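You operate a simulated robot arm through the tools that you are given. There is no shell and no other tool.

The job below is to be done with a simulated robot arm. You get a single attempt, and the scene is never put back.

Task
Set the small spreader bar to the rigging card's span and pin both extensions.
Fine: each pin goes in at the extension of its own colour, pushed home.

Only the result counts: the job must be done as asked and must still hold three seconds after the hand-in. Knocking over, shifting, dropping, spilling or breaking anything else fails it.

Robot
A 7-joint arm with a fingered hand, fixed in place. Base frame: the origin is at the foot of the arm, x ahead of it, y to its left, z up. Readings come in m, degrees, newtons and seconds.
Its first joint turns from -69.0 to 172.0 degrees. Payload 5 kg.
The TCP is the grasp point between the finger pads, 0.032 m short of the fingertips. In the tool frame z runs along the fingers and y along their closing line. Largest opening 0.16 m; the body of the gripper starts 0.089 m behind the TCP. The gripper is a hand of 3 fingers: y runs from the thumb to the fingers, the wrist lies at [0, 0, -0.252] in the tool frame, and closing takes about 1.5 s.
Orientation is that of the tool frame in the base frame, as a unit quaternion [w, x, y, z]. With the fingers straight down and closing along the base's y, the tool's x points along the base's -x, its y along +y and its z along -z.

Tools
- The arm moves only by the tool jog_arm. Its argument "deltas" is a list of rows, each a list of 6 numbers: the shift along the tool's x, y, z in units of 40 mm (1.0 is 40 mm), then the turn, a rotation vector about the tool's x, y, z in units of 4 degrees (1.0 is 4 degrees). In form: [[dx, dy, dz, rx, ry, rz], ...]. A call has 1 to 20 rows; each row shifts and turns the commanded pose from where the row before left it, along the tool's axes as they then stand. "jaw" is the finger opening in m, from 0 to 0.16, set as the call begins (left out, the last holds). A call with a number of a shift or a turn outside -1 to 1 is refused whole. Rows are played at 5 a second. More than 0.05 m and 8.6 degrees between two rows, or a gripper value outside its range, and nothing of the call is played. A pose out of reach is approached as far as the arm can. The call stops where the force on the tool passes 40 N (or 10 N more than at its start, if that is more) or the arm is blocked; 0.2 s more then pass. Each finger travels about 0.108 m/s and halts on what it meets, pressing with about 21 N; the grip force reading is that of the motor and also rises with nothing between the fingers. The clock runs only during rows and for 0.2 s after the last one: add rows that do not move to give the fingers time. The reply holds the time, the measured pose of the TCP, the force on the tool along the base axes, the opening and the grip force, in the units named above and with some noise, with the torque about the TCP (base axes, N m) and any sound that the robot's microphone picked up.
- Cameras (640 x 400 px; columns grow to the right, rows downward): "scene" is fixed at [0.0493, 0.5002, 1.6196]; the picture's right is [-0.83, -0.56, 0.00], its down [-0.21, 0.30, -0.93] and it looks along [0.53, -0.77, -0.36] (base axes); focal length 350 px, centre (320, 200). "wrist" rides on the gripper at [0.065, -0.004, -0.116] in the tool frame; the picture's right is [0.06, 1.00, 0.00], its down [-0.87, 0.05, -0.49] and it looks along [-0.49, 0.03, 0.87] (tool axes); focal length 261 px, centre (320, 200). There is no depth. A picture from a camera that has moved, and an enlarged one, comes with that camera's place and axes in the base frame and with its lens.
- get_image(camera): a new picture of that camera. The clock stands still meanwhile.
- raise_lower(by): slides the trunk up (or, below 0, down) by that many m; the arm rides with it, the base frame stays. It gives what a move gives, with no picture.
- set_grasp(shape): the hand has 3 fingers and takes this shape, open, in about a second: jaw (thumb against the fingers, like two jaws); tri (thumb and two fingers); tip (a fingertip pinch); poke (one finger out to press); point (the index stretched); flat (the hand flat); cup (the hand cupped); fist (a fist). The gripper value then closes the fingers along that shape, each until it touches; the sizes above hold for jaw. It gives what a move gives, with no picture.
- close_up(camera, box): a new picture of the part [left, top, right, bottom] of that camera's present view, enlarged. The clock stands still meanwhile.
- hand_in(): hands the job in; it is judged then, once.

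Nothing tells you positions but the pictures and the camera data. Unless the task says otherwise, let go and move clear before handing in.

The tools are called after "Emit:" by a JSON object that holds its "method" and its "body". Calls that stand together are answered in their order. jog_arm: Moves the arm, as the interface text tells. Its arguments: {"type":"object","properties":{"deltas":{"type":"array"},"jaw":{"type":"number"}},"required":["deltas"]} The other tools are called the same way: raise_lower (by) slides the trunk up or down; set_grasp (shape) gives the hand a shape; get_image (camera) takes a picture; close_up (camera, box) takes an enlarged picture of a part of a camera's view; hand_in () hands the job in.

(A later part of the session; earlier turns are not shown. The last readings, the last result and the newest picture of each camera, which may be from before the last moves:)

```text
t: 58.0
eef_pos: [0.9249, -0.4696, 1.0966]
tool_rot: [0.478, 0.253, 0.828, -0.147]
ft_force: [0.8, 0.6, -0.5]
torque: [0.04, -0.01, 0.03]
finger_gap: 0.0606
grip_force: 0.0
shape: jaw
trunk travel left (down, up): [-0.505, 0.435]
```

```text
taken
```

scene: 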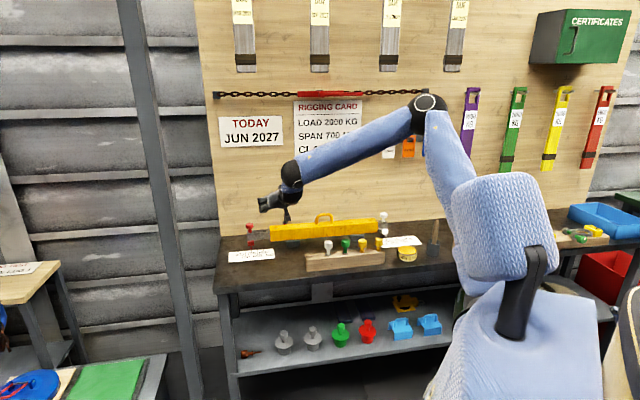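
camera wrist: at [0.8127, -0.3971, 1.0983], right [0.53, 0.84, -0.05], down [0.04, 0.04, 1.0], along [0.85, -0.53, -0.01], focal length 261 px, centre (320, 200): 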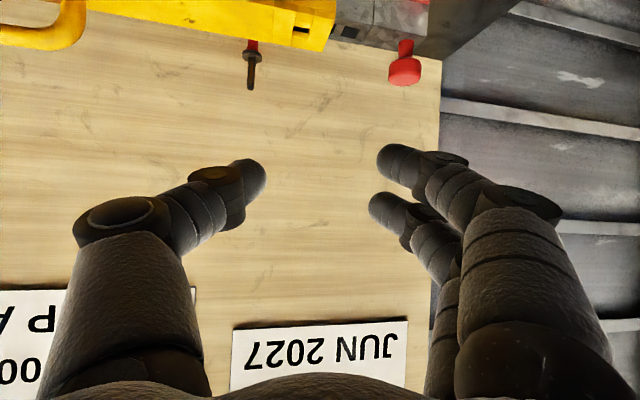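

The inverted pin is at about (1.029,-0.635), shaft between z≈0.925 and 0.967. I'll go to a pre-approach point above the bar in line with it.

Emit:
{"method": "jog_arm", "body": {"deltas": [[0.235, -0.49, 0.701, 0, 0, 0], [0.235, -0.49, 0.701, 0, 0, 0], [0.235, -0.49, 0.701, 0, 0, 0], [0.235, -0.49, 0.701, 0, 0, 0], [0, 0, 0, 0, 0, 0]]}}

Emit:
{"method": "get_image", "body": {"camera": "wrist"}}

Emit:
{"method": "close_up", "body": {"camera": "scene", "box": [230, 185, 342, 255]}}

```text
t: 59.1
eef_pos: [0.9463, -0.5764, 1.0096]
tool_rot: [0.478, 0.252, 0.828, -0.146]
ft_force: [0.2, -0.2, -0.3]
torque: [-0.01, 0.04, 0.0]
finger_gap: 0.0601
grip_force: 0.0
shape: jaw
trunk travel left (down, up): [-0.505, 0.435]
```

```text
taken
camera wrist: at [0.8341, -0.5049, 1.0112], right [0.53, 0.84, -0.05], down [0.04, 0.04, 1.0], along [0.85, -0.53, -0.01], focal length 261 px, centre (320, 200)
```

wrist: 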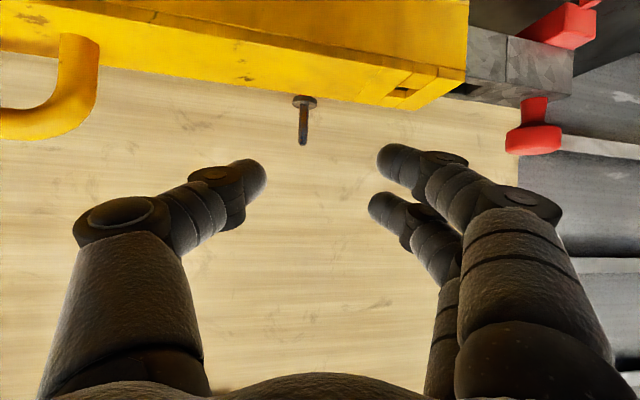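

```text
5.71 times, centred on (286, 220) of scene
camera zoom: at [0.0493, 0.5002, 1.6196], right [-0.83, -0.56, 0.0], down [-0.21, 0.3, -0.93], along [0.53, -0.77, -0.36], focal length 1998 px, centre (514, 86)
```

zoom: 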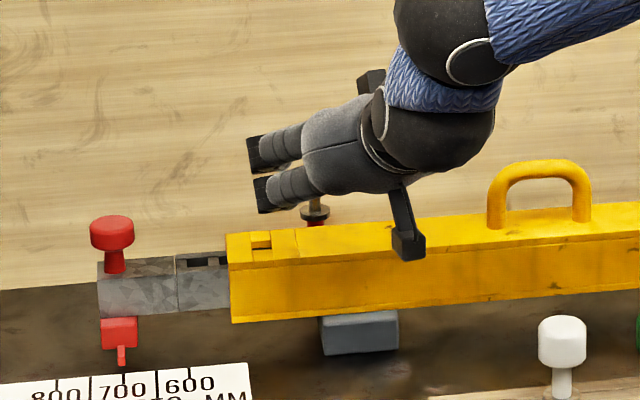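

Two wrist views now agree better: the pin is at about (1.060,-0.672) with the shaft from z≈0.905 to 0.948, close to the wall. I'll advance along the finger direction partway and re-check.

Emit:
{"method": "jog_arm", "body": {"deltas": [[-0.06, -0.195, 0.4, 0, 0, 0], [-0.06, -0.195, 0.4, 0, 0, 0], [0, 0, 0.5, 0, 0, 0], [0, 0, 0.5, 0, 0, 0], [0, 0, 0, 0, 0, 0]]}}

Emit:
{"method": "get_image", "body": {"camera": "wrist"}}

Emit:
{"method": "close_up", "body": {"camera": "scene", "box": [230, 185, 342, 255]}}

```text
t: 60.4
eef_pos: [0.9903, -0.6268, 0.9758]
tool_rot: [0.478, 0.253, 0.828, -0.147]
ft_force: [0.3, 0.2, -0.8]
torque: [-0.01, 0.0, 0.01]
finger_gap: 0.0603
grip_force: 0.1
shape: jaw
trunk travel left (down, up): [-0.505, 0.435]
```

```text
taken
camera wrist: at [0.8783, -0.5549, 0.9784], right [0.53, 0.84, -0.05], down [0.04, 0.04, 1.0], along [0.85, -0.53, -0.01], focal length 261 px, centre (320, 200)
```

wrist: 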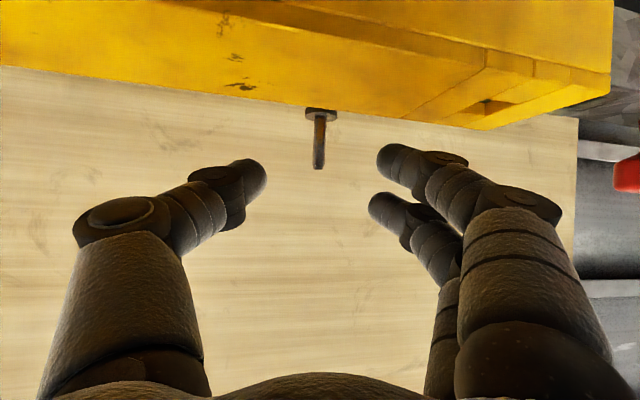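

```text
5.71 times, centred on (286, 220) of scene
camera zoom: at [0.0493, 0.5002, 1.6196], right [-0.83, -0.56, 0.0], down [-0.21, 0.3, -0.93], along [0.53, -0.77, -0.36], focal length 1998 px, centre (514, 86)
```

zoom: 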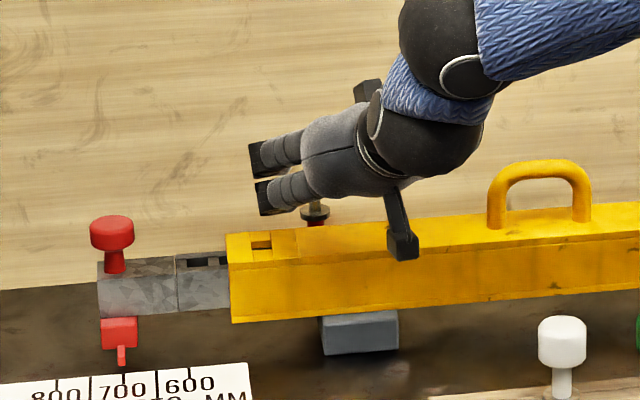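

The shaft is aligned between the fingers. I'll advance the remaining 70 mm along the finger axis.

Emit:
{"method": "jog_arm", "body": {"deltas": [[0, 0.02, 0.35, 0, 0, 0], [0, 0.02, 0.35, 0, 0, 0], [0, 0, 0.35, 0, 0, 0], [0, 0, 0.35, 0, 0, 0], [0, 0, 0.33, 0, 0, 0], [0, 0, 0, 0, 0, 0]]}}

Emit:
{"method": "get_image", "body": {"camera": "wrist"}}

Emit:
{"method": "close_up", "body": {"camera": "scene", "box": [230, 185, 342, 255]}}

```text
t: 61.8
eef_pos: [1.0396, -0.6586, 0.9415]
tool_rot: [0.478, 0.252, 0.828, -0.147]
ft_force: [-18.7, 12.6, -3.3]
torque: [0.34, 0.18, -0.99]
finger_gap: 0.0605
grip_force: 0.1
shape: jaw
trunk travel left (down, up): [-0.505, 0.435]
```

```text
taken
camera wrist: at [0.9272, -0.5868, 0.9432], right [0.53, 0.84, -0.06], down [0.04, 0.04, 1.0], along [0.85, -0.53, -0.01], focal length 261 px, centre (320, 200)
```

wrist: 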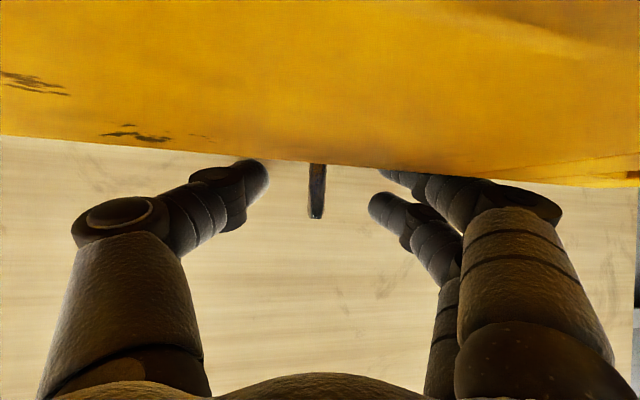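

```text
5.71 times, centred on (286, 220) of scene
camera zoom: at [0.0493, 0.5002, 1.6196], right [-0.83, -0.56, 0.0], down [-0.21, 0.3, -0.93], along [0.53, -0.77, -0.36], focal length 1998 px, centre (514, 86)
```

zoom: 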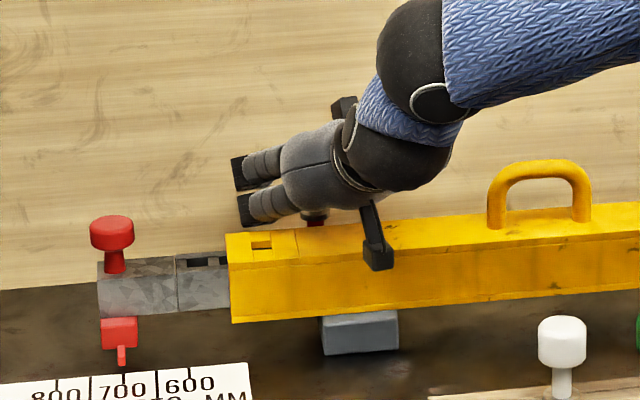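

A fingertip is lightly touching the wall; I'll back off 4 mm and close on the shaft.

Emit:
{"method": "jog_arm", "body": {"deltas": [[0, 0, -0.12, 0, 0, 0], [0, 0, 0, 0, 0, 0]]}}

Emit:
{"method": "jog_arm", "body": {"deltas": [[0, 0, 0, 0, 0, 0], [0, 0, 0, 0, 0, 0], [0, 0, 0, 0, 0, 0], [0, 0, 0, 0, 0, 0], [0, 0, 0, 0, 0, 0]], "jaw": 0.0}}

Emit:
{"method": "get_image", "body": {"camera": "wrist"}}

Emit:
{"method": "close_up", "body": {"camera": "scene", "box": [230, 185, 342, 255]}}

```text
t: 62.4
eef_pos: [1.0378, -0.6569, 0.9445]
tool_rot: [0.479, 0.252, 0.828, -0.146]
ft_force: [-0.5, 0.9, -0.4]
torque: [0.02, -0.02, -0.02]
finger_gap: 0.0602
grip_force: 0.0
shape: jaw
trunk travel left (down, up): [-0.505, 0.435]
```

```text
t: 63.5
eef_pos: [1.0381, -0.6566, 0.9443]
tool_rot: [0.478, 0.254, 0.828, -0.147]
ft_force: [0.8, 1.1, 1.8]
torque: [0.05, -0.05, 0.03]
finger_gap: 0.0044
grip_force: 20.6
shape: jaw
trunk travel left (down, up): [-0.505, 0.435]
```

```text
taken
camera wrist: at [0.9253, -0.5849, 0.946], right [0.53, 0.84, -0.05], down [0.04, 0.04, 1.0], along [0.85, -0.53, -0.01], focal length 261 px, centre (320, 200)
```

wrist: 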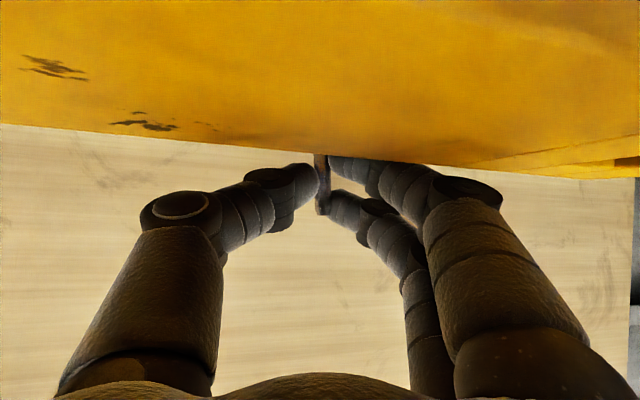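

```text
5.71 times, centred on (286, 220) of scene
camera zoom: at [0.0493, 0.5002, 1.6196], right [-0.83, -0.56, 0.0], down [-0.21, 0.3, -0.93], along [0.53, -0.77, -0.36], focal length 1998 px, centre (514, 86)
```

zoom: 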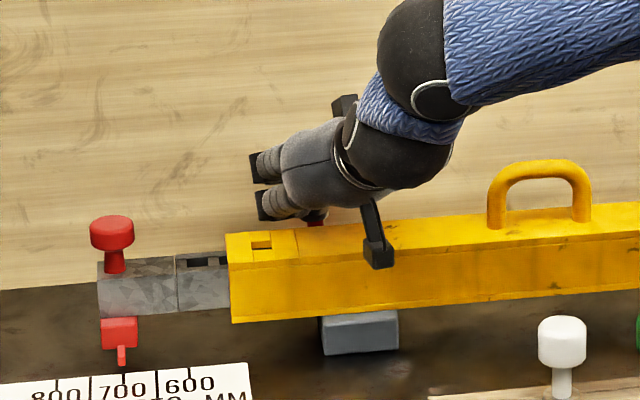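

The shaft is held between thumb and both fingers. I'll lift straight up.

Emit:
{"method": "jog_arm", "body": {"deltas": [[-0.217, 0, -0.125, 0, 0, 0], [-0.217, 0, -0.125, 0, 0, 0], [-0.433, 0, -0.25, 0, 0, 0], [-0.433, 0, -0.25, 0, 0, 0], [-0.433, 0, -0.25, 0, 0, 0], [-0.433, 0, -0.25, 0, 0, 0], [-0.433, 0, -0.25, 0, 0, 0], [0, 0, 0, 0, 0, 0]]}}

Emit:
{"method": "get_image", "body": {"camera": "wrist"}}

Emit:
{"method": "close_up", "body": {"camera": "scene", "box": [230, 170, 342, 240]}}

```text
t: 65.3
eef_pos: [1.0383, -0.6573, 1.064]
tool_rot: [0.478, 0.253, 0.828, -0.147]
ft_force: [-0.8, -0.3, -1.6]
torque: [0.02, 0.02, -0.01]
finger_gap: 0.0044
grip_force: 20.9
shape: jaw
trunk travel left (down, up): [-0.505, 0.435]
```

```text
taken
camera wrist: at [0.9258, -0.5855, 1.0655], right [0.53, 0.84, -0.05], down [0.04, 0.04, 1.0], along [0.85, -0.53, -0.01], focal length 261 px, centre (320, 200)
```

wrist: 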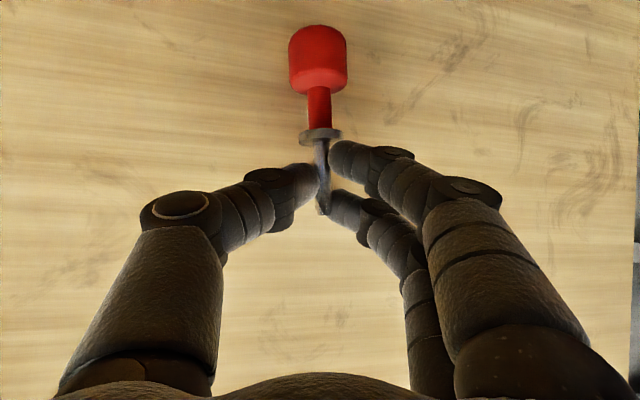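

```text
5.71 times, centred on (286, 205) of scene
camera zoom: at [0.0493, 0.5002, 1.6196], right [-0.83, -0.56, 0.0], down [-0.21, 0.3, -0.93], along [0.53, -0.77, -0.36], focal length 1998 px, centre (514, 171)
```

zoom: 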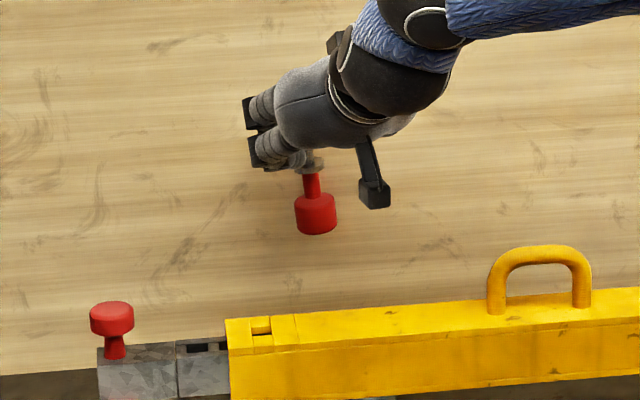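

The inverted pin is firmly held. I'll carry it back over the bar to the free bench area right of the rack, staying high.

Emit:
{"method": "jog_arm", "body": {"deltas": [[-0.433, 0, -0.25, 0, 0, 0], [0.376, 0.293, -0.867, 0, 0, 0], [0.376, 0.293, -0.867, 0, 0, 0], [0.376, 0.293, -0.867, 0, 0, 0], [0.376, 0.293, -0.867, 0, 0, 0], [0.376, 0.293, -0.867, 0, 0, 0], [0.376, 0.293, -0.867, 0, 0, 0], [0.376, 0.293, -0.867, 0, 0, 0], [0, 0, 0, 0, 0, 0]]}}

Emit:
{"method": "get_image", "body": {"camera": "wrist"}}

Emit:
{"method": "get_image", "body": {"camera": "scene"}}

```text
t: 67.3
eef_pos: [0.8648, -0.443, 1.114]
tool_rot: [0.477, 0.254, 0.829, -0.146]
ft_force: [0.0, 0.7, -0.7]
torque: [0.01, 0.03, 0.02]
finger_gap: 0.0042
grip_force: 21.7
shape: jaw
trunk travel left (down, up): [-0.505, 0.435]
```

```text
taken
camera wrist: at [0.7534, -0.371, 1.1155], right [0.53, 0.84, -0.05], down [0.04, 0.04, 1.0], along [0.85, -0.53, -0.01], focal length 261 px, centre (320, 200)
```

wrist: 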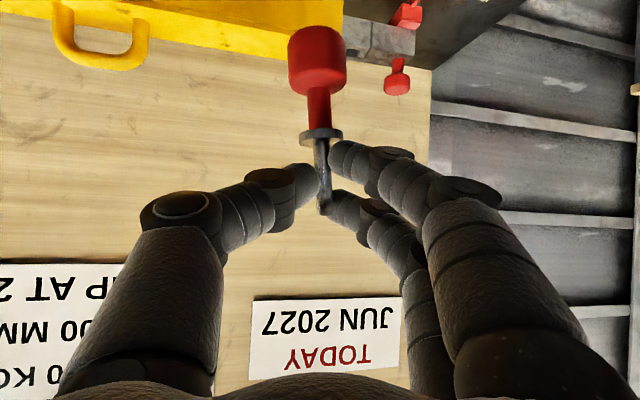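

```text
taken
```

scene: 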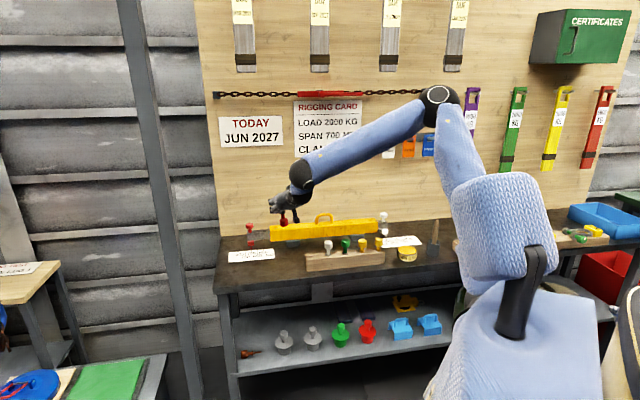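

The pin is over the clear area. Now I rotate the hand back to near-vertical so the pin lies nearly horizontal, tip towards the wall.

Emit:
{"method": "jog_arm", "body": {"deltas": [[0, 0, 0, 0, 1, 0], [0, 0, 0, 0, 1, 0], [0, 0, 0, 0, 1, 0], [0, 0, 0, 0, 1, 0], [0, 0, 0, 0, 1, 0], [0, 0, 0, 0, 1, 0], [0, 0, 0, 0, 1, 0], [0, 0, 0, 0, 1, 0], [0, 0, 0, 0, 1, 0], [0, 0, 0, 0, 1, 0], [0, 0, 0, 0, 1, 0], [0, 0, 0, 0, 1, 0], [0, 0, 0, 0, 1, 0], [0, 0, 0, 0, 1, 0], [0, 0, 0, 0, 1, 0], [0, 0, 0, 0, 1, 0], [0, 0, 0, 0, 1, 0], [0, 0, 0, 0, 1, 0], [0, 0, 0, 0, 1, 0], [0, 0, 0, 0, 0, 0]]}}

Emit:
{"method": "get_image", "body": {"camera": "wrist"}}

Emit:
{"method": "close_up", "body": {"camera": "scene", "box": [230, 170, 390, 270]}}

```text
t: 71.5
eef_pos: [0.7921, -0.4464, 1.0593]
tool_rot: [-0.129, 0.29, 0.947, 0.044]
ft_force: [0.2, 0.7, -0.4]
torque: [0.0, -0.04, -0.01]
finger_gap: 0.0042
grip_force: 21.1
shape: jaw
out of reach, approached as far as the arm can: row 15, 16, 17, 18, 19
trunk travel left (down, up): [-0.505, 0.435]
```

```text
taken
camera wrist: at [0.7641, -0.4321, 1.1882], right [0.51, 0.86, 0.03], down [0.83, -0.5, 0.24], along [0.22, -0.1, -0.97], focal length 261 px, centre (320, 200)
```

wrist: 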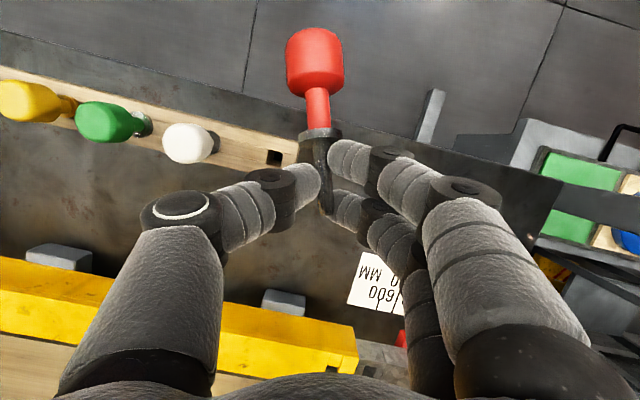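

```text
4.00 times, centred on (310, 220) of scene
camera zoom: at [0.0493, 0.5002, 1.6196], right [-0.83, -0.56, 0.0], down [-0.21, 0.3, -0.93], along [0.53, -0.77, -0.36], focal length 1398 px, centre (360, 120)
```

zoom: 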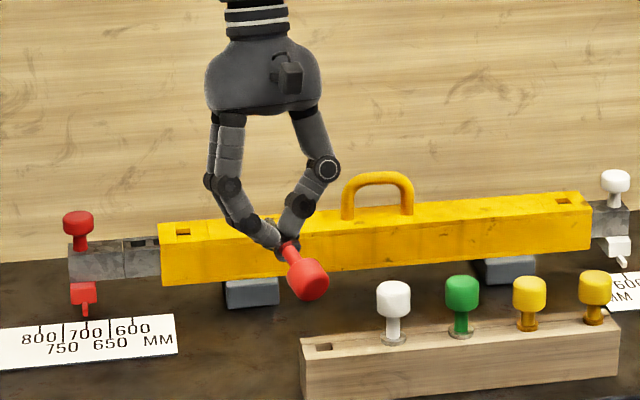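

The wrist geometry suggests reach improves with the trunk higher, since the shoulder is now well below the wrist. I'll raise the trunk, keeping the pin held, and then lower the arm over the lay-down spot.

Emit:
{"method": "raise_lower", "body": {"by": 0.3}}

Emit:
{"method": "jog_arm", "body": {"deltas": [[0, 0, 0, 0, 0, 0]]}}

Emit:
{"method": "get_image", "body": {"camera": "scene"}}

```text
t: 74.5
eef_pos: [0.7945, -0.4469, 1.359]
tool_rot: [-0.128, 0.29, 0.947, 0.043]
ft_force: [0.8, -0.2, -0.4]
torque: [0.01, -0.06, 0.03]
finger_gap: 0.0042
grip_force: 20.8
shape: jaw
trunk travel left (down, up): [-0.805, 0.135]
```

```text
t: 75.0
eef_pos: [0.7935, -0.4469, 1.3588]
tool_rot: [-0.128, 0.291, 0.947, 0.045]
ft_force: [-0.5, 0.0, -0.7]
torque: [-0.01, -0.01, 0.0]
finger_gap: 0.0044
grip_force: 21.2
shape: jaw
trunk travel left (down, up): [-0.805, 0.135]
```

```text
taken
```

scene: 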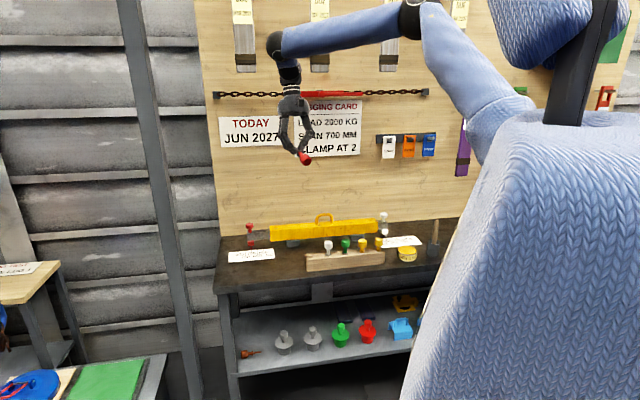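

Now I'll lower over the lay-down spot with the new trunk height.

Emit:
{"method": "jog_arm", "body": {"deltas": [[-0.379, 0.102, 0.826, 0, 0, 0], [-0.379, 0.102, 0.826, 0, 0, 0], [-0.379, 0.102, 0.826, 0, 0, 0], [-0.379, 0.102, 0.826, 0, 0, 0], [-0.379, 0.102, 0.826, 0, 0, 0], [-0.379, 0.102, 0.826, 0, 0, 0], [-0.379, 0.102, 0.826, 0, 0, 0], [-0.379, 0.102, 0.826, 0, 0, 0], [-0.379, 0.102, 0.826, 0, 0, 0], [-0.379, 0.102, 0.826, 0, 0, 0], [0, 0, 0, 0, 0, 0]]}}

Emit:
{"method": "get_image", "body": {"camera": "wrist"}}

Emit:
{"method": "close_up", "body": {"camera": "scene", "box": [220, 180, 380, 280]}}

```text
t: 77.3
eef_pos: [0.8419, -0.4456, 1.0145]
tool_rot: [-0.127, 0.29, 0.947, 0.045]
ft_force: [0.9, 0.8, -0.5]
torque: [-0.04, -0.01, 0.01]
finger_gap: 0.0044
grip_force: 21.5
shape: jaw
out of reach, approached as far as the arm can: row 9, 10
trunk travel left (down, up): [-0.805, 0.135]
```

```text
taken
camera wrist: at [0.8131, -0.4312, 1.1435], right [0.51, 0.86, 0.03], down [0.83, -0.5, 0.24], along [0.22, -0.1, -0.97], focal length 261 px, centre (320, 200)
```

wrist: 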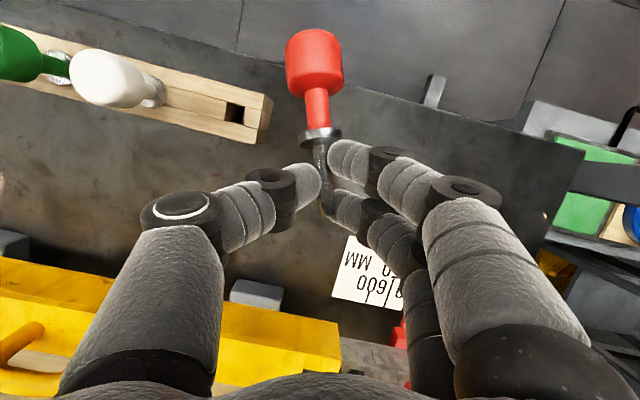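

```text
4.00 times, centred on (300, 230) of scene
camera zoom: at [0.0493, 0.5002, 1.6196], right [-0.83, -0.56, 0.0], down [-0.21, 0.3, -0.93], along [0.53, -0.77, -0.36], focal length 1398 px, centre (400, 80)
```

zoom: 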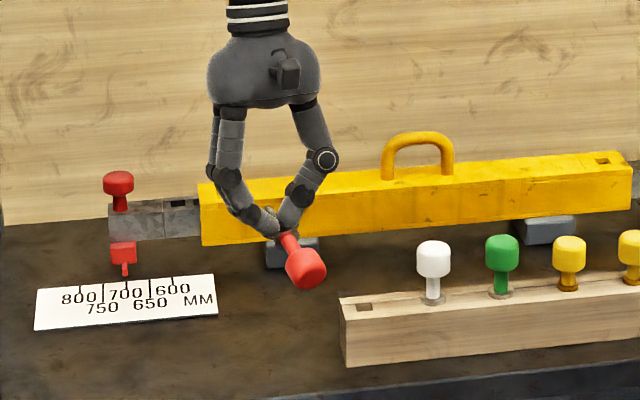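

It's reachable nearly where I want it. I'll reduce the back-tilt a bit, move a few cm farther from the bench edge, and lower.

Emit:
{"method": "jog_arm", "body": {"deltas": [[0, 0, 0, 0, -1, 0], [0, 0, 0, 0, -1, 0], [-0.317, 0.04, 0.46, 0, 0, 0], [-0.317, 0.04, 0.46, 0, 0, 0], [-0.317, 0.04, 0.46, 0, 0, 0], [0, 0, 0, 0, 0, 0]]}}

Emit:
{"method": "get_image", "body": {"camera": "wrist"}}

Emit:
{"method": "close_up", "body": {"camera": "scene", "box": [220, 195, 348, 275]}}

```text
t: 78.8
eef_pos: [0.8498, -0.4625, 0.9707]
tool_rot: [-0.06, 0.293, 0.954, 0.024]
ft_force: [-0.2, -0.2, -1.9]
torque: [-0.02, -0.05, -0.02]
finger_gap: 0.0041
grip_force: 20.7
shape: jaw
out of reach, approached as far as the arm can: row 4, 5
trunk travel left (down, up): [-0.805, 0.135]
```

```text
taken
camera wrist: at [0.8055, -0.4391, 1.0939], right [0.51, 0.86, 0.02], down [0.79, -0.48, 0.38], along [0.33, -0.18, -0.93], focal length 261 px, centre (320, 200)
```

wrist: 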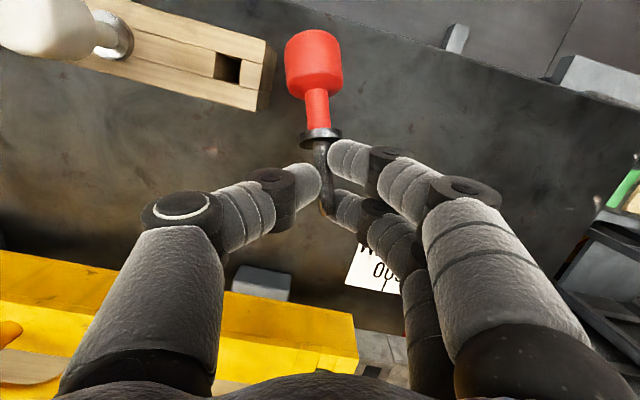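

```text
5.00 times, centred on (284, 235) of scene
camera zoom: at [0.0493, 0.5002, 1.6196], right [-0.83, -0.56, 0.0], down [-0.21, 0.3, -0.93], along [0.53, -0.77, -0.36], focal length 1748 px, centre (500, 25)
```

zoom: 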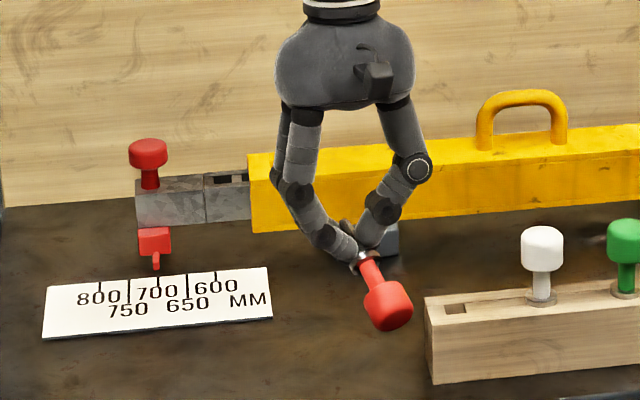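

The lay-down spot is good but a bit close to the rack end; I'll shift 35 mm sideways, then lower until the head just touches the bench.

Emit:
{"method": "jog_arm", "body": {"deltas": [[0.05, 0.44, 0, 0, 0, 0], [0.05, 0.44, 0, 0, 0, 0], [-0.03, 0, 0.24, 0, 0, 0], [-0.03, 0, 0.24, 0, 0, 0], [-0.03, 0, 0.24, 0, 0, 0], [-0.03, 0, 0.24, 0, 0, 0], [0, 0, 0, 0, 0, 0]]}}

Emit:
{"method": "close_up", "body": {"camera": "scene", "box": [220, 195, 348, 275]}}

Emit:
{"method": "get_image", "body": {"camera": "wrist"}}

```text
t: 80.3
eef_pos: [0.8321, -0.4403, 0.9581]
tool_rot: [-0.061, 0.293, 0.954, 0.025]
ft_force: [0.4, 0.6, -0.9]
torque: [0.01, -0.01, 0.02]
finger_gap: 0.0042
grip_force: 20.7
shape: jaw
out of reach, approached as far as the arm can: row 1, 2, 3, 4, 5, 6
trunk travel left (down, up): [-0.805, 0.135]
```

```text
5.00 times, centred on (284, 235) of scene
camera zoom: at [0.0493, 0.5002, 1.6196], right [-0.83, -0.56, 0.0], down [-0.21, 0.3, -0.93], along [0.53, -0.77, -0.36], focal length 1748 px, centre (500, 25)
```

zoom: 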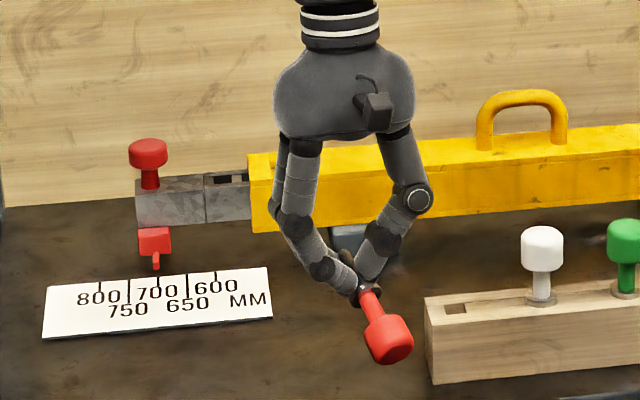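

```text
taken
camera wrist: at [0.7886, -0.4168, 1.081], right [0.51, 0.86, 0.02], down [0.79, -0.48, 0.38], along [0.33, -0.18, -0.93], focal length 261 px, centre (320, 200)
```

wrist: 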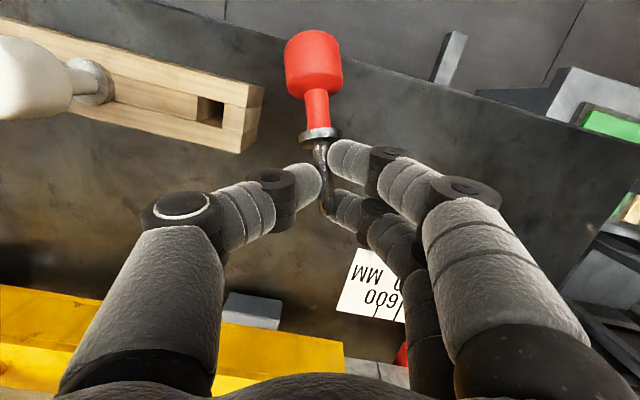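

Lowering with the arm shortens its reach here, so I'll go back up and out a little and use the trunk slide for the vertical descent.

Emit:
{"method": "jog_arm", "body": {"deltas": [[0, 0, -0.55, 0, 0, 0], [0, 0, -0.55, 0, 0, 0], [-0.175, 0.245, 0, 0, 0, 0], [-0.175, 0.245, 0, 0, 0, 0], [0, 0, 0, 0, 0, 0]]}}

Emit:
{"method": "get_image", "body": {"camera": "wrist"}}

```text
t: 81.5
eef_pos: [0.8599, -0.4368, 1.0011]
tool_rot: [-0.062, 0.293, 0.954, 0.024]
ft_force: [-0.4, -1.3, -1.2]
torque: [0.0, -0.06, -0.01]
finger_gap: 0.0043
grip_force: 20.7
shape: jaw
trunk travel left (down, up): [-0.805, 0.135]
```

```text
taken
camera wrist: at [0.816, -0.4122, 1.1235], right [0.51, 0.86, 0.02], down [0.79, -0.48, 0.37], along [0.33, -0.18, -0.93], focal length 261 px, centre (320, 200)
```

wrist: 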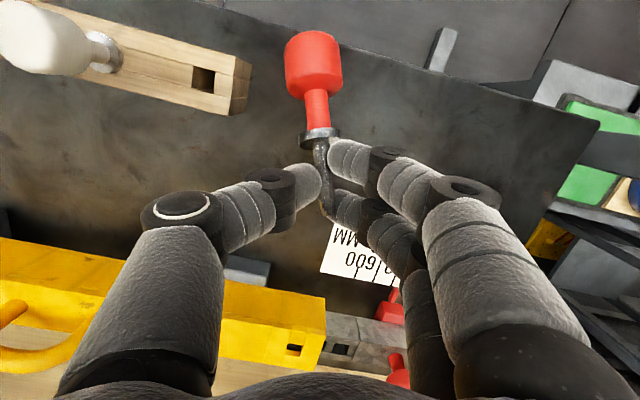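

In place. Now lower by the trunk in steps, watching force.

Emit:
{"method": "raise_lower", "body": {"by": -0.06}}

Emit:
{"method": "close_up", "body": {"camera": "scene", "box": [220, 195, 348, 275]}}

Emit:
{"method": "get_image", "body": {"camera": "wrist"}}

```text
t: 82.5
eef_pos: [0.8603, -0.4363, 0.9399]
tool_rot: [-0.062, 0.293, 0.954, 0.023]
ft_force: [0.2, 0.3, -0.3]
torque: [-0.02, -0.04, 0.02]
finger_gap: 0.0041
grip_force: 21.0
shape: jaw
trunk travel left (down, up): [-0.745, 0.195]
```

```text
5.00 times, centred on (284, 235) of scene
camera zoom: at [0.0493, 0.5002, 1.6196], right [-0.83, -0.56, 0.0], down [-0.21, 0.3, -0.93], along [0.53, -0.77, -0.36], focal length 1748 px, centre (500, 25)
```

zoom: 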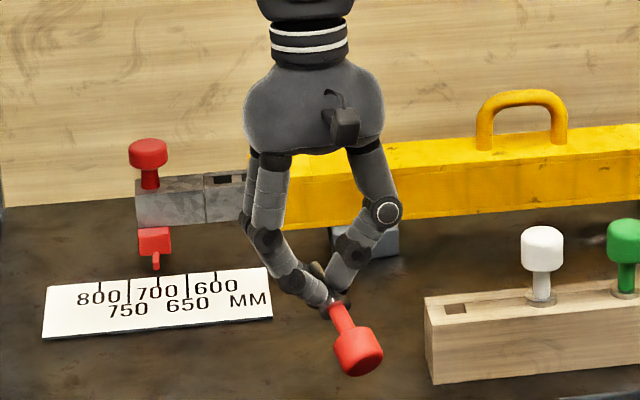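

```text
taken
camera wrist: at [0.816, -0.4119, 1.0636], right [0.51, 0.86, 0.02], down [0.79, -0.48, 0.37], along [0.33, -0.18, -0.93], focal length 261 px, centre (320, 200)
```

wrist: 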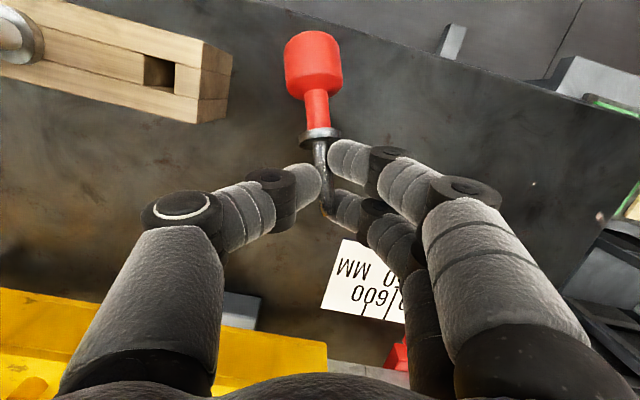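

Emit:
{"method": "raise_lower", "body": {"by": -0.015}}

Emit:
{"method": "raise_lower", "body": {"by": -0.005}}

Emit:
{"method": "raise_lower", "body": {"by": -0.005}}

Emit:
{"method": "close_up", "body": {"camera": "scene", "box": [240, 215, 336, 275]}}

```text
t: 83.2
eef_pos: [0.8589, -0.4373, 0.9249]
tool_rot: [-0.062, 0.293, 0.954, 0.023]
ft_force: [-0.5, 0.0, -1.4]
torque: [-0.02, -0.08, -0.02]
finger_gap: 0.004
grip_force: 20.9
shape: jaw
trunk travel left (down, up): [-0.73, 0.21]
```

```text
t: 83.7
eef_pos: [0.8599, -0.4366, 0.9215]
tool_rot: [-0.061, 0.293, 0.954, 0.023]
ft_force: [-0.4, 0.0, 0.8]
torque: [-0.02, 0.02, -0.04]
finger_gap: 0.0045
grip_force: 21.1
shape: jaw
trunk travel left (down, up): [-0.725, 0.215]
```

```text
t: 84.3
eef_pos: [0.8586, -0.436, 0.9162]
tool_rot: [-0.061, 0.293, 0.954, 0.023]
ft_force: [0.3, -0.7, 0.7]
torque: [0.05, 0.09, -0.03]
finger_gap: 0.0041
grip_force: 20.9
shape: jaw
trunk travel left (down, up): [-0.72, 0.22]
```

```text
6.67 times, centred on (288, 245) of scene
camera zoom: at [0.0493, 0.5002, 1.6196], right [-0.83, -0.56, 0.0], down [-0.21, 0.3, -0.93], along [0.53, -0.77, -0.36], focal length 2331 px, centre (533, -100)
```

zoom: 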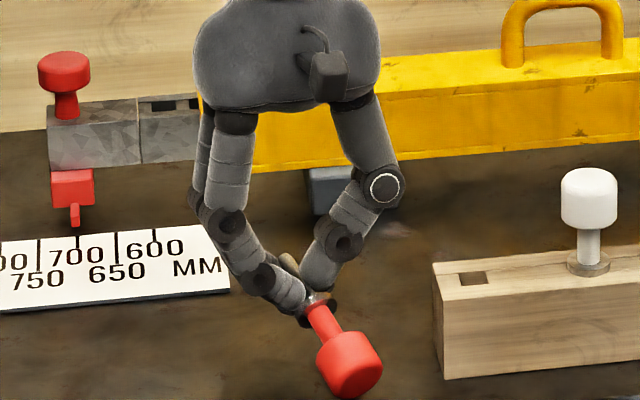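

The bench now carries the pin's weight. I'll press down gently in small steps so the pin levels out in the grip before I release it.

Emit:
{"method": "raise_lower", "body": {"by": -0.005}}

Emit:
{"method": "raise_lower", "body": {"by": -0.005}}

Emit:
{"method": "close_up", "body": {"camera": "scene", "box": [240, 215, 336, 275]}}

Emit:
{"method": "get_image", "body": {"camera": "wrist"}}

```text
t: 84.8
eef_pos: [0.8594, -0.436, 0.9092]
tool_rot: [-0.062, 0.292, 0.954, 0.023]
ft_force: [0.2, 0.6, 2.6]
torque: [0.06, 0.23, 0.02]
finger_gap: 0.0039
grip_force: 20.5
shape: jaw
trunk travel left (down, up): [-0.715, 0.225]
```

```text
t: 85.3
eef_pos: [0.8586, -0.4357, 0.9046]
tool_rot: [-0.062, 0.293, 0.954, 0.023]
ft_force: [0.4, 0.0, 4.6]
torque: [0.13, 0.29, -0.01]
finger_gap: 0.0046
grip_force: 21.3
shape: jaw
trunk travel left (down, up): [-0.71, 0.23]
```

```text
6.67 times, centred on (288, 245) of scene
camera zoom: at [0.0493, 0.5002, 1.6196], right [-0.83, -0.56, 0.0], down [-0.21, 0.3, -0.93], along [0.53, -0.77, -0.36], focal length 2331 px, centre (533, -100)
```

zoom: 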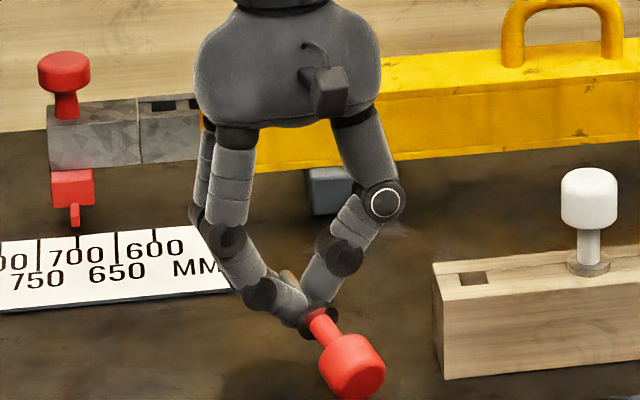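

```text
taken
camera wrist: at [0.8157, -0.4118, 1.0287], right [0.51, 0.86, 0.02], down [0.79, -0.48, 0.37], along [0.33, -0.18, -0.93], focal length 261 px, centre (320, 200)
```

wrist: 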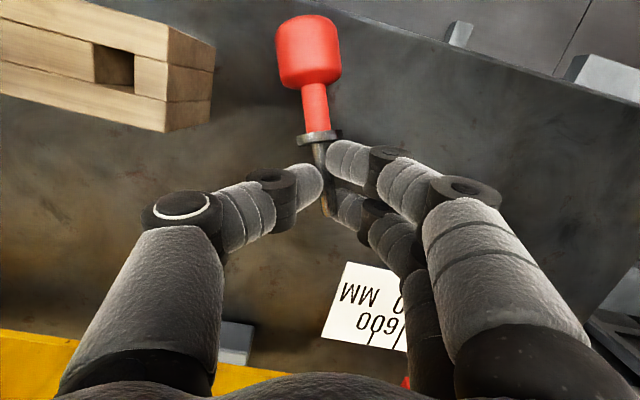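

Emit:
{"method": "raise_lower", "body": {"by": -0.008}}

Emit:
{"method": "jog_arm", "body": {"deltas": [[0, 0, 0, 0, 0, 0], [0, 0, 0, 0, 0, 0]], "jaw": 0.012}}

Emit:
{"method": "get_image", "body": {"camera": "wrist"}}

Emit:
{"method": "close_up", "body": {"camera": "scene", "box": [240, 215, 336, 275]}}

```text
t: 85.9
eef_pos: [0.8585, -0.436, 0.8974]
tool_rot: [-0.061, 0.292, 0.954, 0.024]
ft_force: [1.7, -0.6, 5.9]
torque: [0.18, 0.4, -0.05]
finger_gap: 0.0047
grip_force: 21.1
shape: jaw
trunk travel left (down, up): [-0.702, 0.238]
```

```text
t: 86.5
eef_pos: [0.8595, -0.436, 0.8965]
tool_rot: [-0.062, 0.293, 0.954, 0.023]
ft_force: [0.0, 0.4, -1.5]
torque: [0.02, 0.0, -0.02]
finger_gap: 0.0119
grip_force: 0.0
shape: jaw
trunk travel left (down, up): [-0.702, 0.238]
```

```text
taken
camera wrist: at [0.8157, -0.4121, 1.0199], right [0.51, 0.86, 0.02], down [0.8, -0.48, 0.37], along [0.33, -0.18, -0.93], focal length 261 px, centre (320, 200)
```

wrist: 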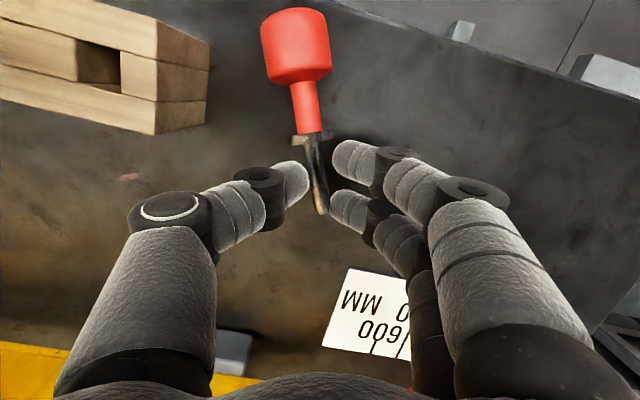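

```text
6.67 times, centred on (288, 245) of scene
camera zoom: at [0.0493, 0.5002, 1.6196], right [-0.83, -0.56, 0.0], down [-0.21, 0.3, -0.93], along [0.53, -0.77, -0.36], focal length 2331 px, centre (533, -100)
```

zoom: 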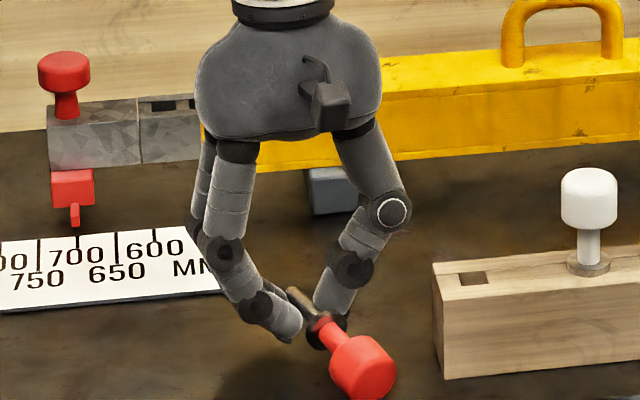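

The pin has settled onto the bench. I'll open more and rise clear.

Emit:
{"method": "jog_arm", "body": {"deltas": [[0, 0, 0, 0, 0, 0], [0, 0, 0, 0, 0, 0], [0, 0, 0, 0, 0, 0], [0, 0, 0, 0, 0, 0]], "jaw": 0.03}}

Emit:
{"method": "jog_arm", "body": {"deltas": [[0, 0, 0, 0, 0, 0], [0, 0, 0, 0, 0, 0], [0, 0, -0.25, 0, 0, 0], [0, 0, -0.5, 0, 0, 0], [0.05, 0, -0.9, 0, 0, 0], [0.1, 0, -0.9, 0, 0, 0], [0, 0, 0, 0, 0, 0]], "jaw": 0.05}}

Emit:
{"method": "get_image", "body": {"camera": "wrist"}}

Emit:
{"method": "close_up", "body": {"camera": "scene", "box": [240, 215, 336, 275]}}

```text
t: 87.5
eef_pos: [0.859, -0.4359, 0.8963]
tool_rot: [-0.063, 0.293, 0.954, 0.023]
ft_force: [0.5, -0.3, -0.4]
torque: [-0.03, -0.02, -0.01]
finger_gap: 0.0296
grip_force: 0.0
shape: jaw
trunk travel left (down, up): [-0.702, 0.238]
```

```text
t: 89.1
eef_pos: [0.8656, -0.4422, 0.9983]
tool_rot: [-0.063, 0.293, 0.954, 0.023]
ft_force: [-0.1, -0.6, 0.1]
torque: [-0.02, -0.02, 0.0]
finger_gap: 0.0493
grip_force: 0.0
shape: jaw
trunk travel left (down, up): [-0.702, 0.238]
```

```text
taken
camera wrist: at [0.822, -0.4172, 1.1215], right [0.51, 0.86, 0.02], down [0.8, -0.48, 0.37], along [0.33, -0.18, -0.93], focal length 261 px, centre (320, 200)
```

wrist: 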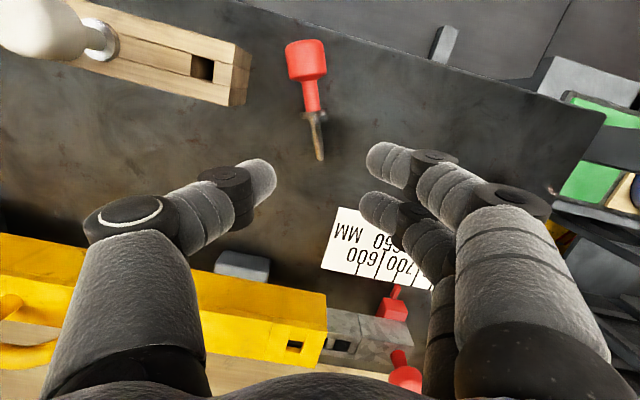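

```text
6.67 times, centred on (288, 245) of scene
camera zoom: at [0.0493, 0.5002, 1.6196], right [-0.83, -0.56, 0.0], down [-0.21, 0.3, -0.93], along [0.53, -0.77, -0.36], focal length 2331 px, centre (533, -100)
```

zoom: 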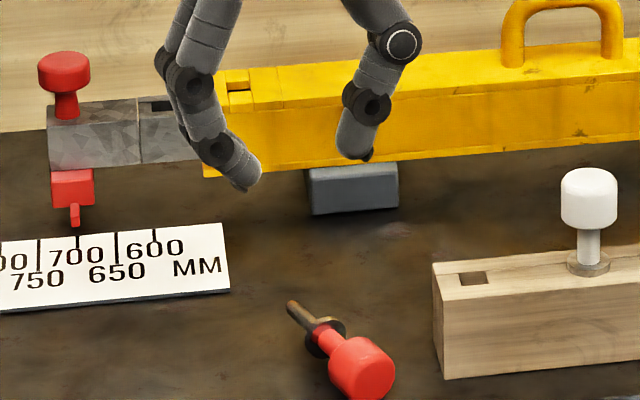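

The red pin lies stably, head at about (0.795,-0.410), tip towards (0.873,-0.443). The plan: regrasp its head, swing it upright and put it back in the rack, then regrip it properly. First I test, empty-handed, whether the hand can take the back-tilted pose above the rack.

Emit:
{"method": "jog_arm", "body": {"deltas": [[0.59, -0.64, -0.45, 0, 0, 0], [0.59, -0.64, -0.45, 0, 0, 0], [0.59, -0.64, -0.45, 0, 0, 0], [0, 0, 0, 0, 1, 0], [0, 0, 0, 0, 1, 0], [0, 0, 0, 0, 1, 0], [0, 0, 0, 0, 1, 0], [0, 0, 0, 0, 1, 0], [0, 0, 0, 0, 1, 0], [0, 0, 0, 0, 0, 0]]}}

Emit:
{"method": "get_image", "body": {"camera": "scene"}}

```text
t: 91.3
eef_pos: [0.7684, -0.4683, 1.0631]
tool_rot: [-0.259, 0.281, 0.92, 0.085]
ft_force: [0.3, 0.1, 0.2]
torque: [-0.03, -0.03, 0.0]
finger_gap: 0.0497
grip_force: 0.1
shape: jaw
trunk travel left (down, up): [-0.702, 0.238]
```

```text
taken
```

scene: 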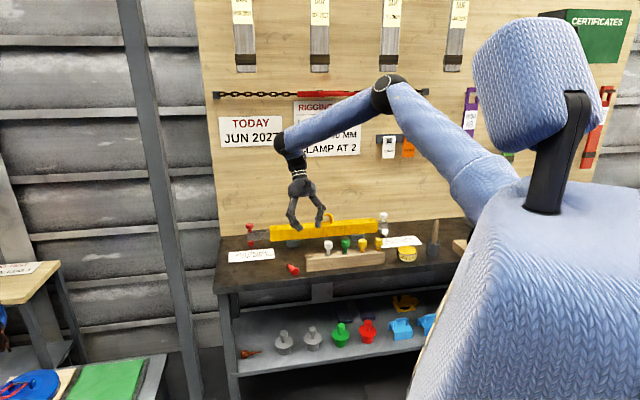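

The back-tilted pose above the rack is reachable. Now I back off towards the robot and tilt forward to come at the lying head from behind.

Emit:
{"method": "jog_arm", "body": {"deltas": [[0.835, 0.235, 0.502, 0, 0, 0], [0.835, 0.235, 0.502, 0, 0, 0], [0.835, 0.235, 0.502, 0, 0, 0], [0.835, 0.235, 0.502, 0, 0, 0], [0, 0, 0, 0, -1, 0], [0, 0, 0, 0, -1, 0], [0, 0, 0, 0, -1, 0], [0, 0, 0, 0, -1, 0], [0, 0, 0, 0, -1, 0], [0, 0, 0, 0, -1, 0], [0, 0, 0, 0, -1, 0], [0, 0, 0, 0, -1, 0], [0, 0, 0, -0.2, 0, -0.9], [0, 0, 0, 0, -1, 0], [0, 0, 0, -0.2, 0, -0.9], [0, 0, 0, 0, -1, 0], [0, 0, 0, -0.2, 0, -0.9], [0, 0, 0, 0, -1, 0], [0, 0, 0, 0, -1, 0], [0, 0, 0, 0, -1, 0]]}}

Emit:
{"method": "get_image", "body": {"camera": "wrist"}}

```text
t: 95.5
eef_pos: [0.6618, -0.352, 1.0628]
tool_rot: [0.18, 0.201, 0.963, -0.019]
ft_force: [0.5, 0.1, -1.0]
torque: [-0.02, 0.02, 0.01]
finger_gap: 0.0497
grip_force: 0.1
shape: jaw
trunk travel left (down, up): [-0.702, 0.238]
```

```text
taken
camera wrist: at [0.565, -0.3166, 1.1479], right [0.34, 0.94, 0.01], down [0.6, -0.23, 0.77], along [0.73, -0.25, -0.64], focal length 261 px, centre (320, 200)
```

wrist: 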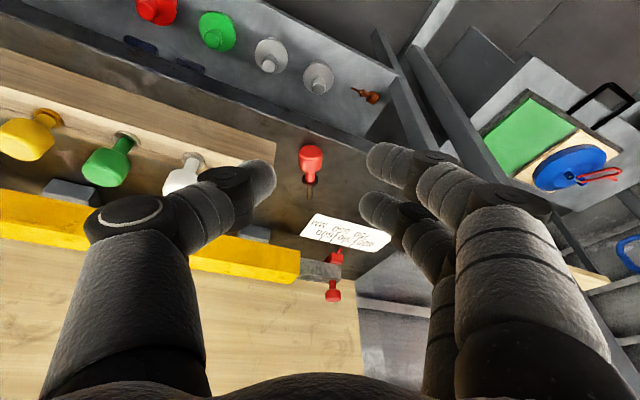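

The head is at about (0.794,-0.408) with the pin's axis at azimuth −21.5°. I'll align the hand with it at 52° tilt and go to a point 10 cm behind it.

Emit:
{"method": "jog_arm", "body": {"deltas": [[0.02, 0, 0, 0.02, -0.975, -0.0825], [0, 0, 0, 0.02, -0.975, -0.0825], [0, 0, 0, 0.02, -0.975, -0.0825], [0, 0, 0, 0.02, -0.975, -0.0825], [0, 0, 0, 0.02, -0.975, -0.0825], [0, 0, 0, 0.02, -0.975, -0.0825], [0, 0, 0, 0.02, -0.975, -0.0825], [0, 0, 0, 0.02, -0.975, -0.0825], [0.52, -0.033, 0.88, 0, 0, 0], [0.52, -0.033, 0.88, 0, 0, 0], [0.52, -0.033, 0.88, 0, 0, 0], [0, 0, 0, 0, 0, 0]], "jaw": 0.055}}

Emit:
{"method": "get_image", "body": {"camera": "wrist"}}

Emit:
{"method": "close_up", "body": {"camera": "scene", "box": [240, 200, 368, 280]}}

```text
t: 98.1
eef_pos: [0.7014, -0.3718, 0.95]
tool_rot: [0.431, 0.167, 0.883, -0.082]
ft_force: [-0.6, 0.3, -0.7]
torque: [-0.03, 0.0, -0.03]
finger_gap: 0.0547
grip_force: 0.1
shape: jaw
trunk travel left (down, up): [-0.702, 0.238]
```

```text
taken
camera wrist: at [0.5765, -0.3254, 0.9692], right [0.33, 0.94, -0.05], down [0.16, 0.0, 0.99], along [0.93, -0.33, -0.15], focal length 261 px, centre (320, 200)
```

wrist: 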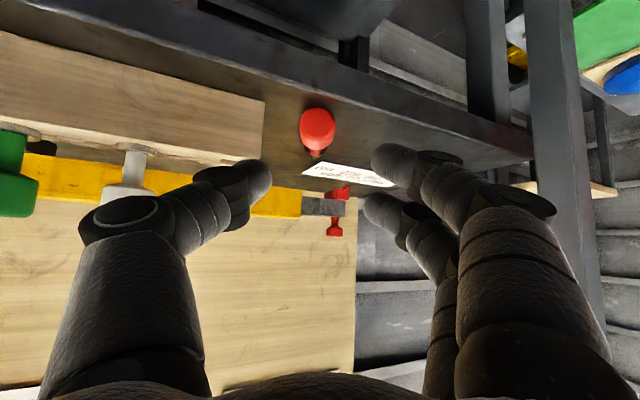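

```text
5.00 times, centred on (304, 240) of scene
camera zoom: at [0.0493, 0.5002, 1.6196], right [-0.83, -0.56, 0.0], down [-0.21, 0.3, -0.93], along [0.53, -0.77, -0.36], focal length 1748 px, centre (400, 0)
```

zoom: 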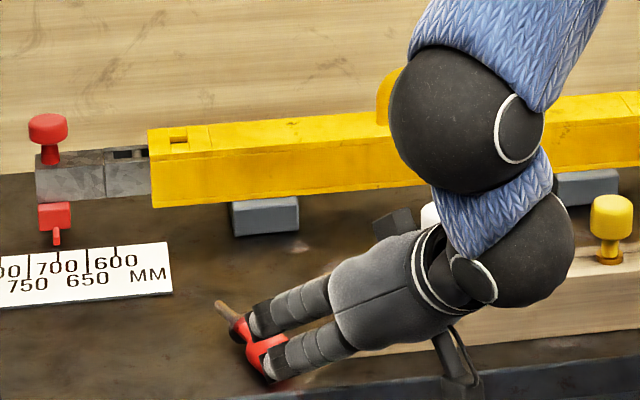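

The head is straight ahead between the fingers. I'll advance along the finger axis to it, slowly at the end.

Emit:
{"method": "jog_arm", "body": {"deltas": [[0, 0, 0.5, 0, 0, 0], [0, 0, 0.5, 0, 0, 0], [0, 0, 0.5, 0, 0, 0], [0, 0, 0.4, 0, 0, 0], [0, 0, 0.3, 0, 0, 0], [0, 0, 0.2, 0, 0, 0], [0, 0, 0, 0, 0, 0]]}}

Emit:
{"method": "get_image", "body": {"camera": "wrist"}}

Emit:
{"method": "close_up", "body": {"camera": "scene", "box": [240, 200, 368, 280]}}

```text
t: 99.7
eef_pos: [0.7711, -0.3981, 0.8885]
tool_rot: [0.431, 0.168, 0.883, -0.082]
ft_force: [-2.1, 5.4, 0.5]
torque: [0.01, 0.02, -0.11]
finger_gap: 0.0527
grip_force: 0.0
shape: jaw
trunk travel left (down, up): [-0.702, 0.238]
```

```text
taken
camera wrist: at [0.6481, -0.3528, 0.9092], right [0.33, 0.94, -0.05], down [0.16, 0.0, 0.99], along [0.93, -0.33, -0.15], focal length 261 px, centre (320, 200)
```

wrist: 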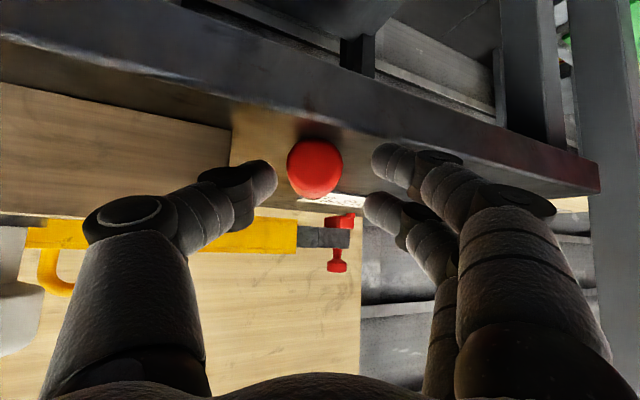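

```text
5.00 times, centred on (304, 240) of scene
camera zoom: at [0.0493, 0.5002, 1.6196], right [-0.83, -0.56, 0.0], down [-0.21, 0.3, -0.93], along [0.53, -0.77, -0.36], focal length 1748 px, centre (400, 0)
```

zoom: 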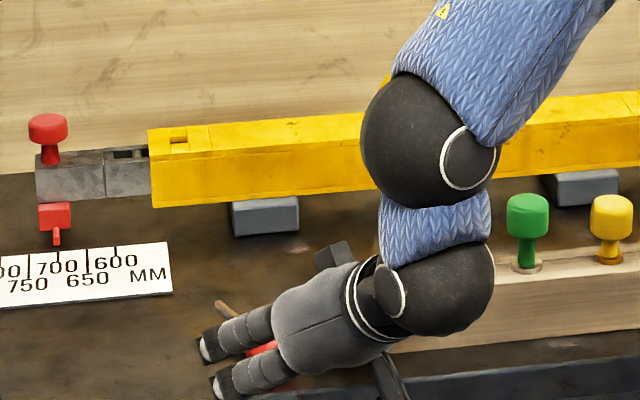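

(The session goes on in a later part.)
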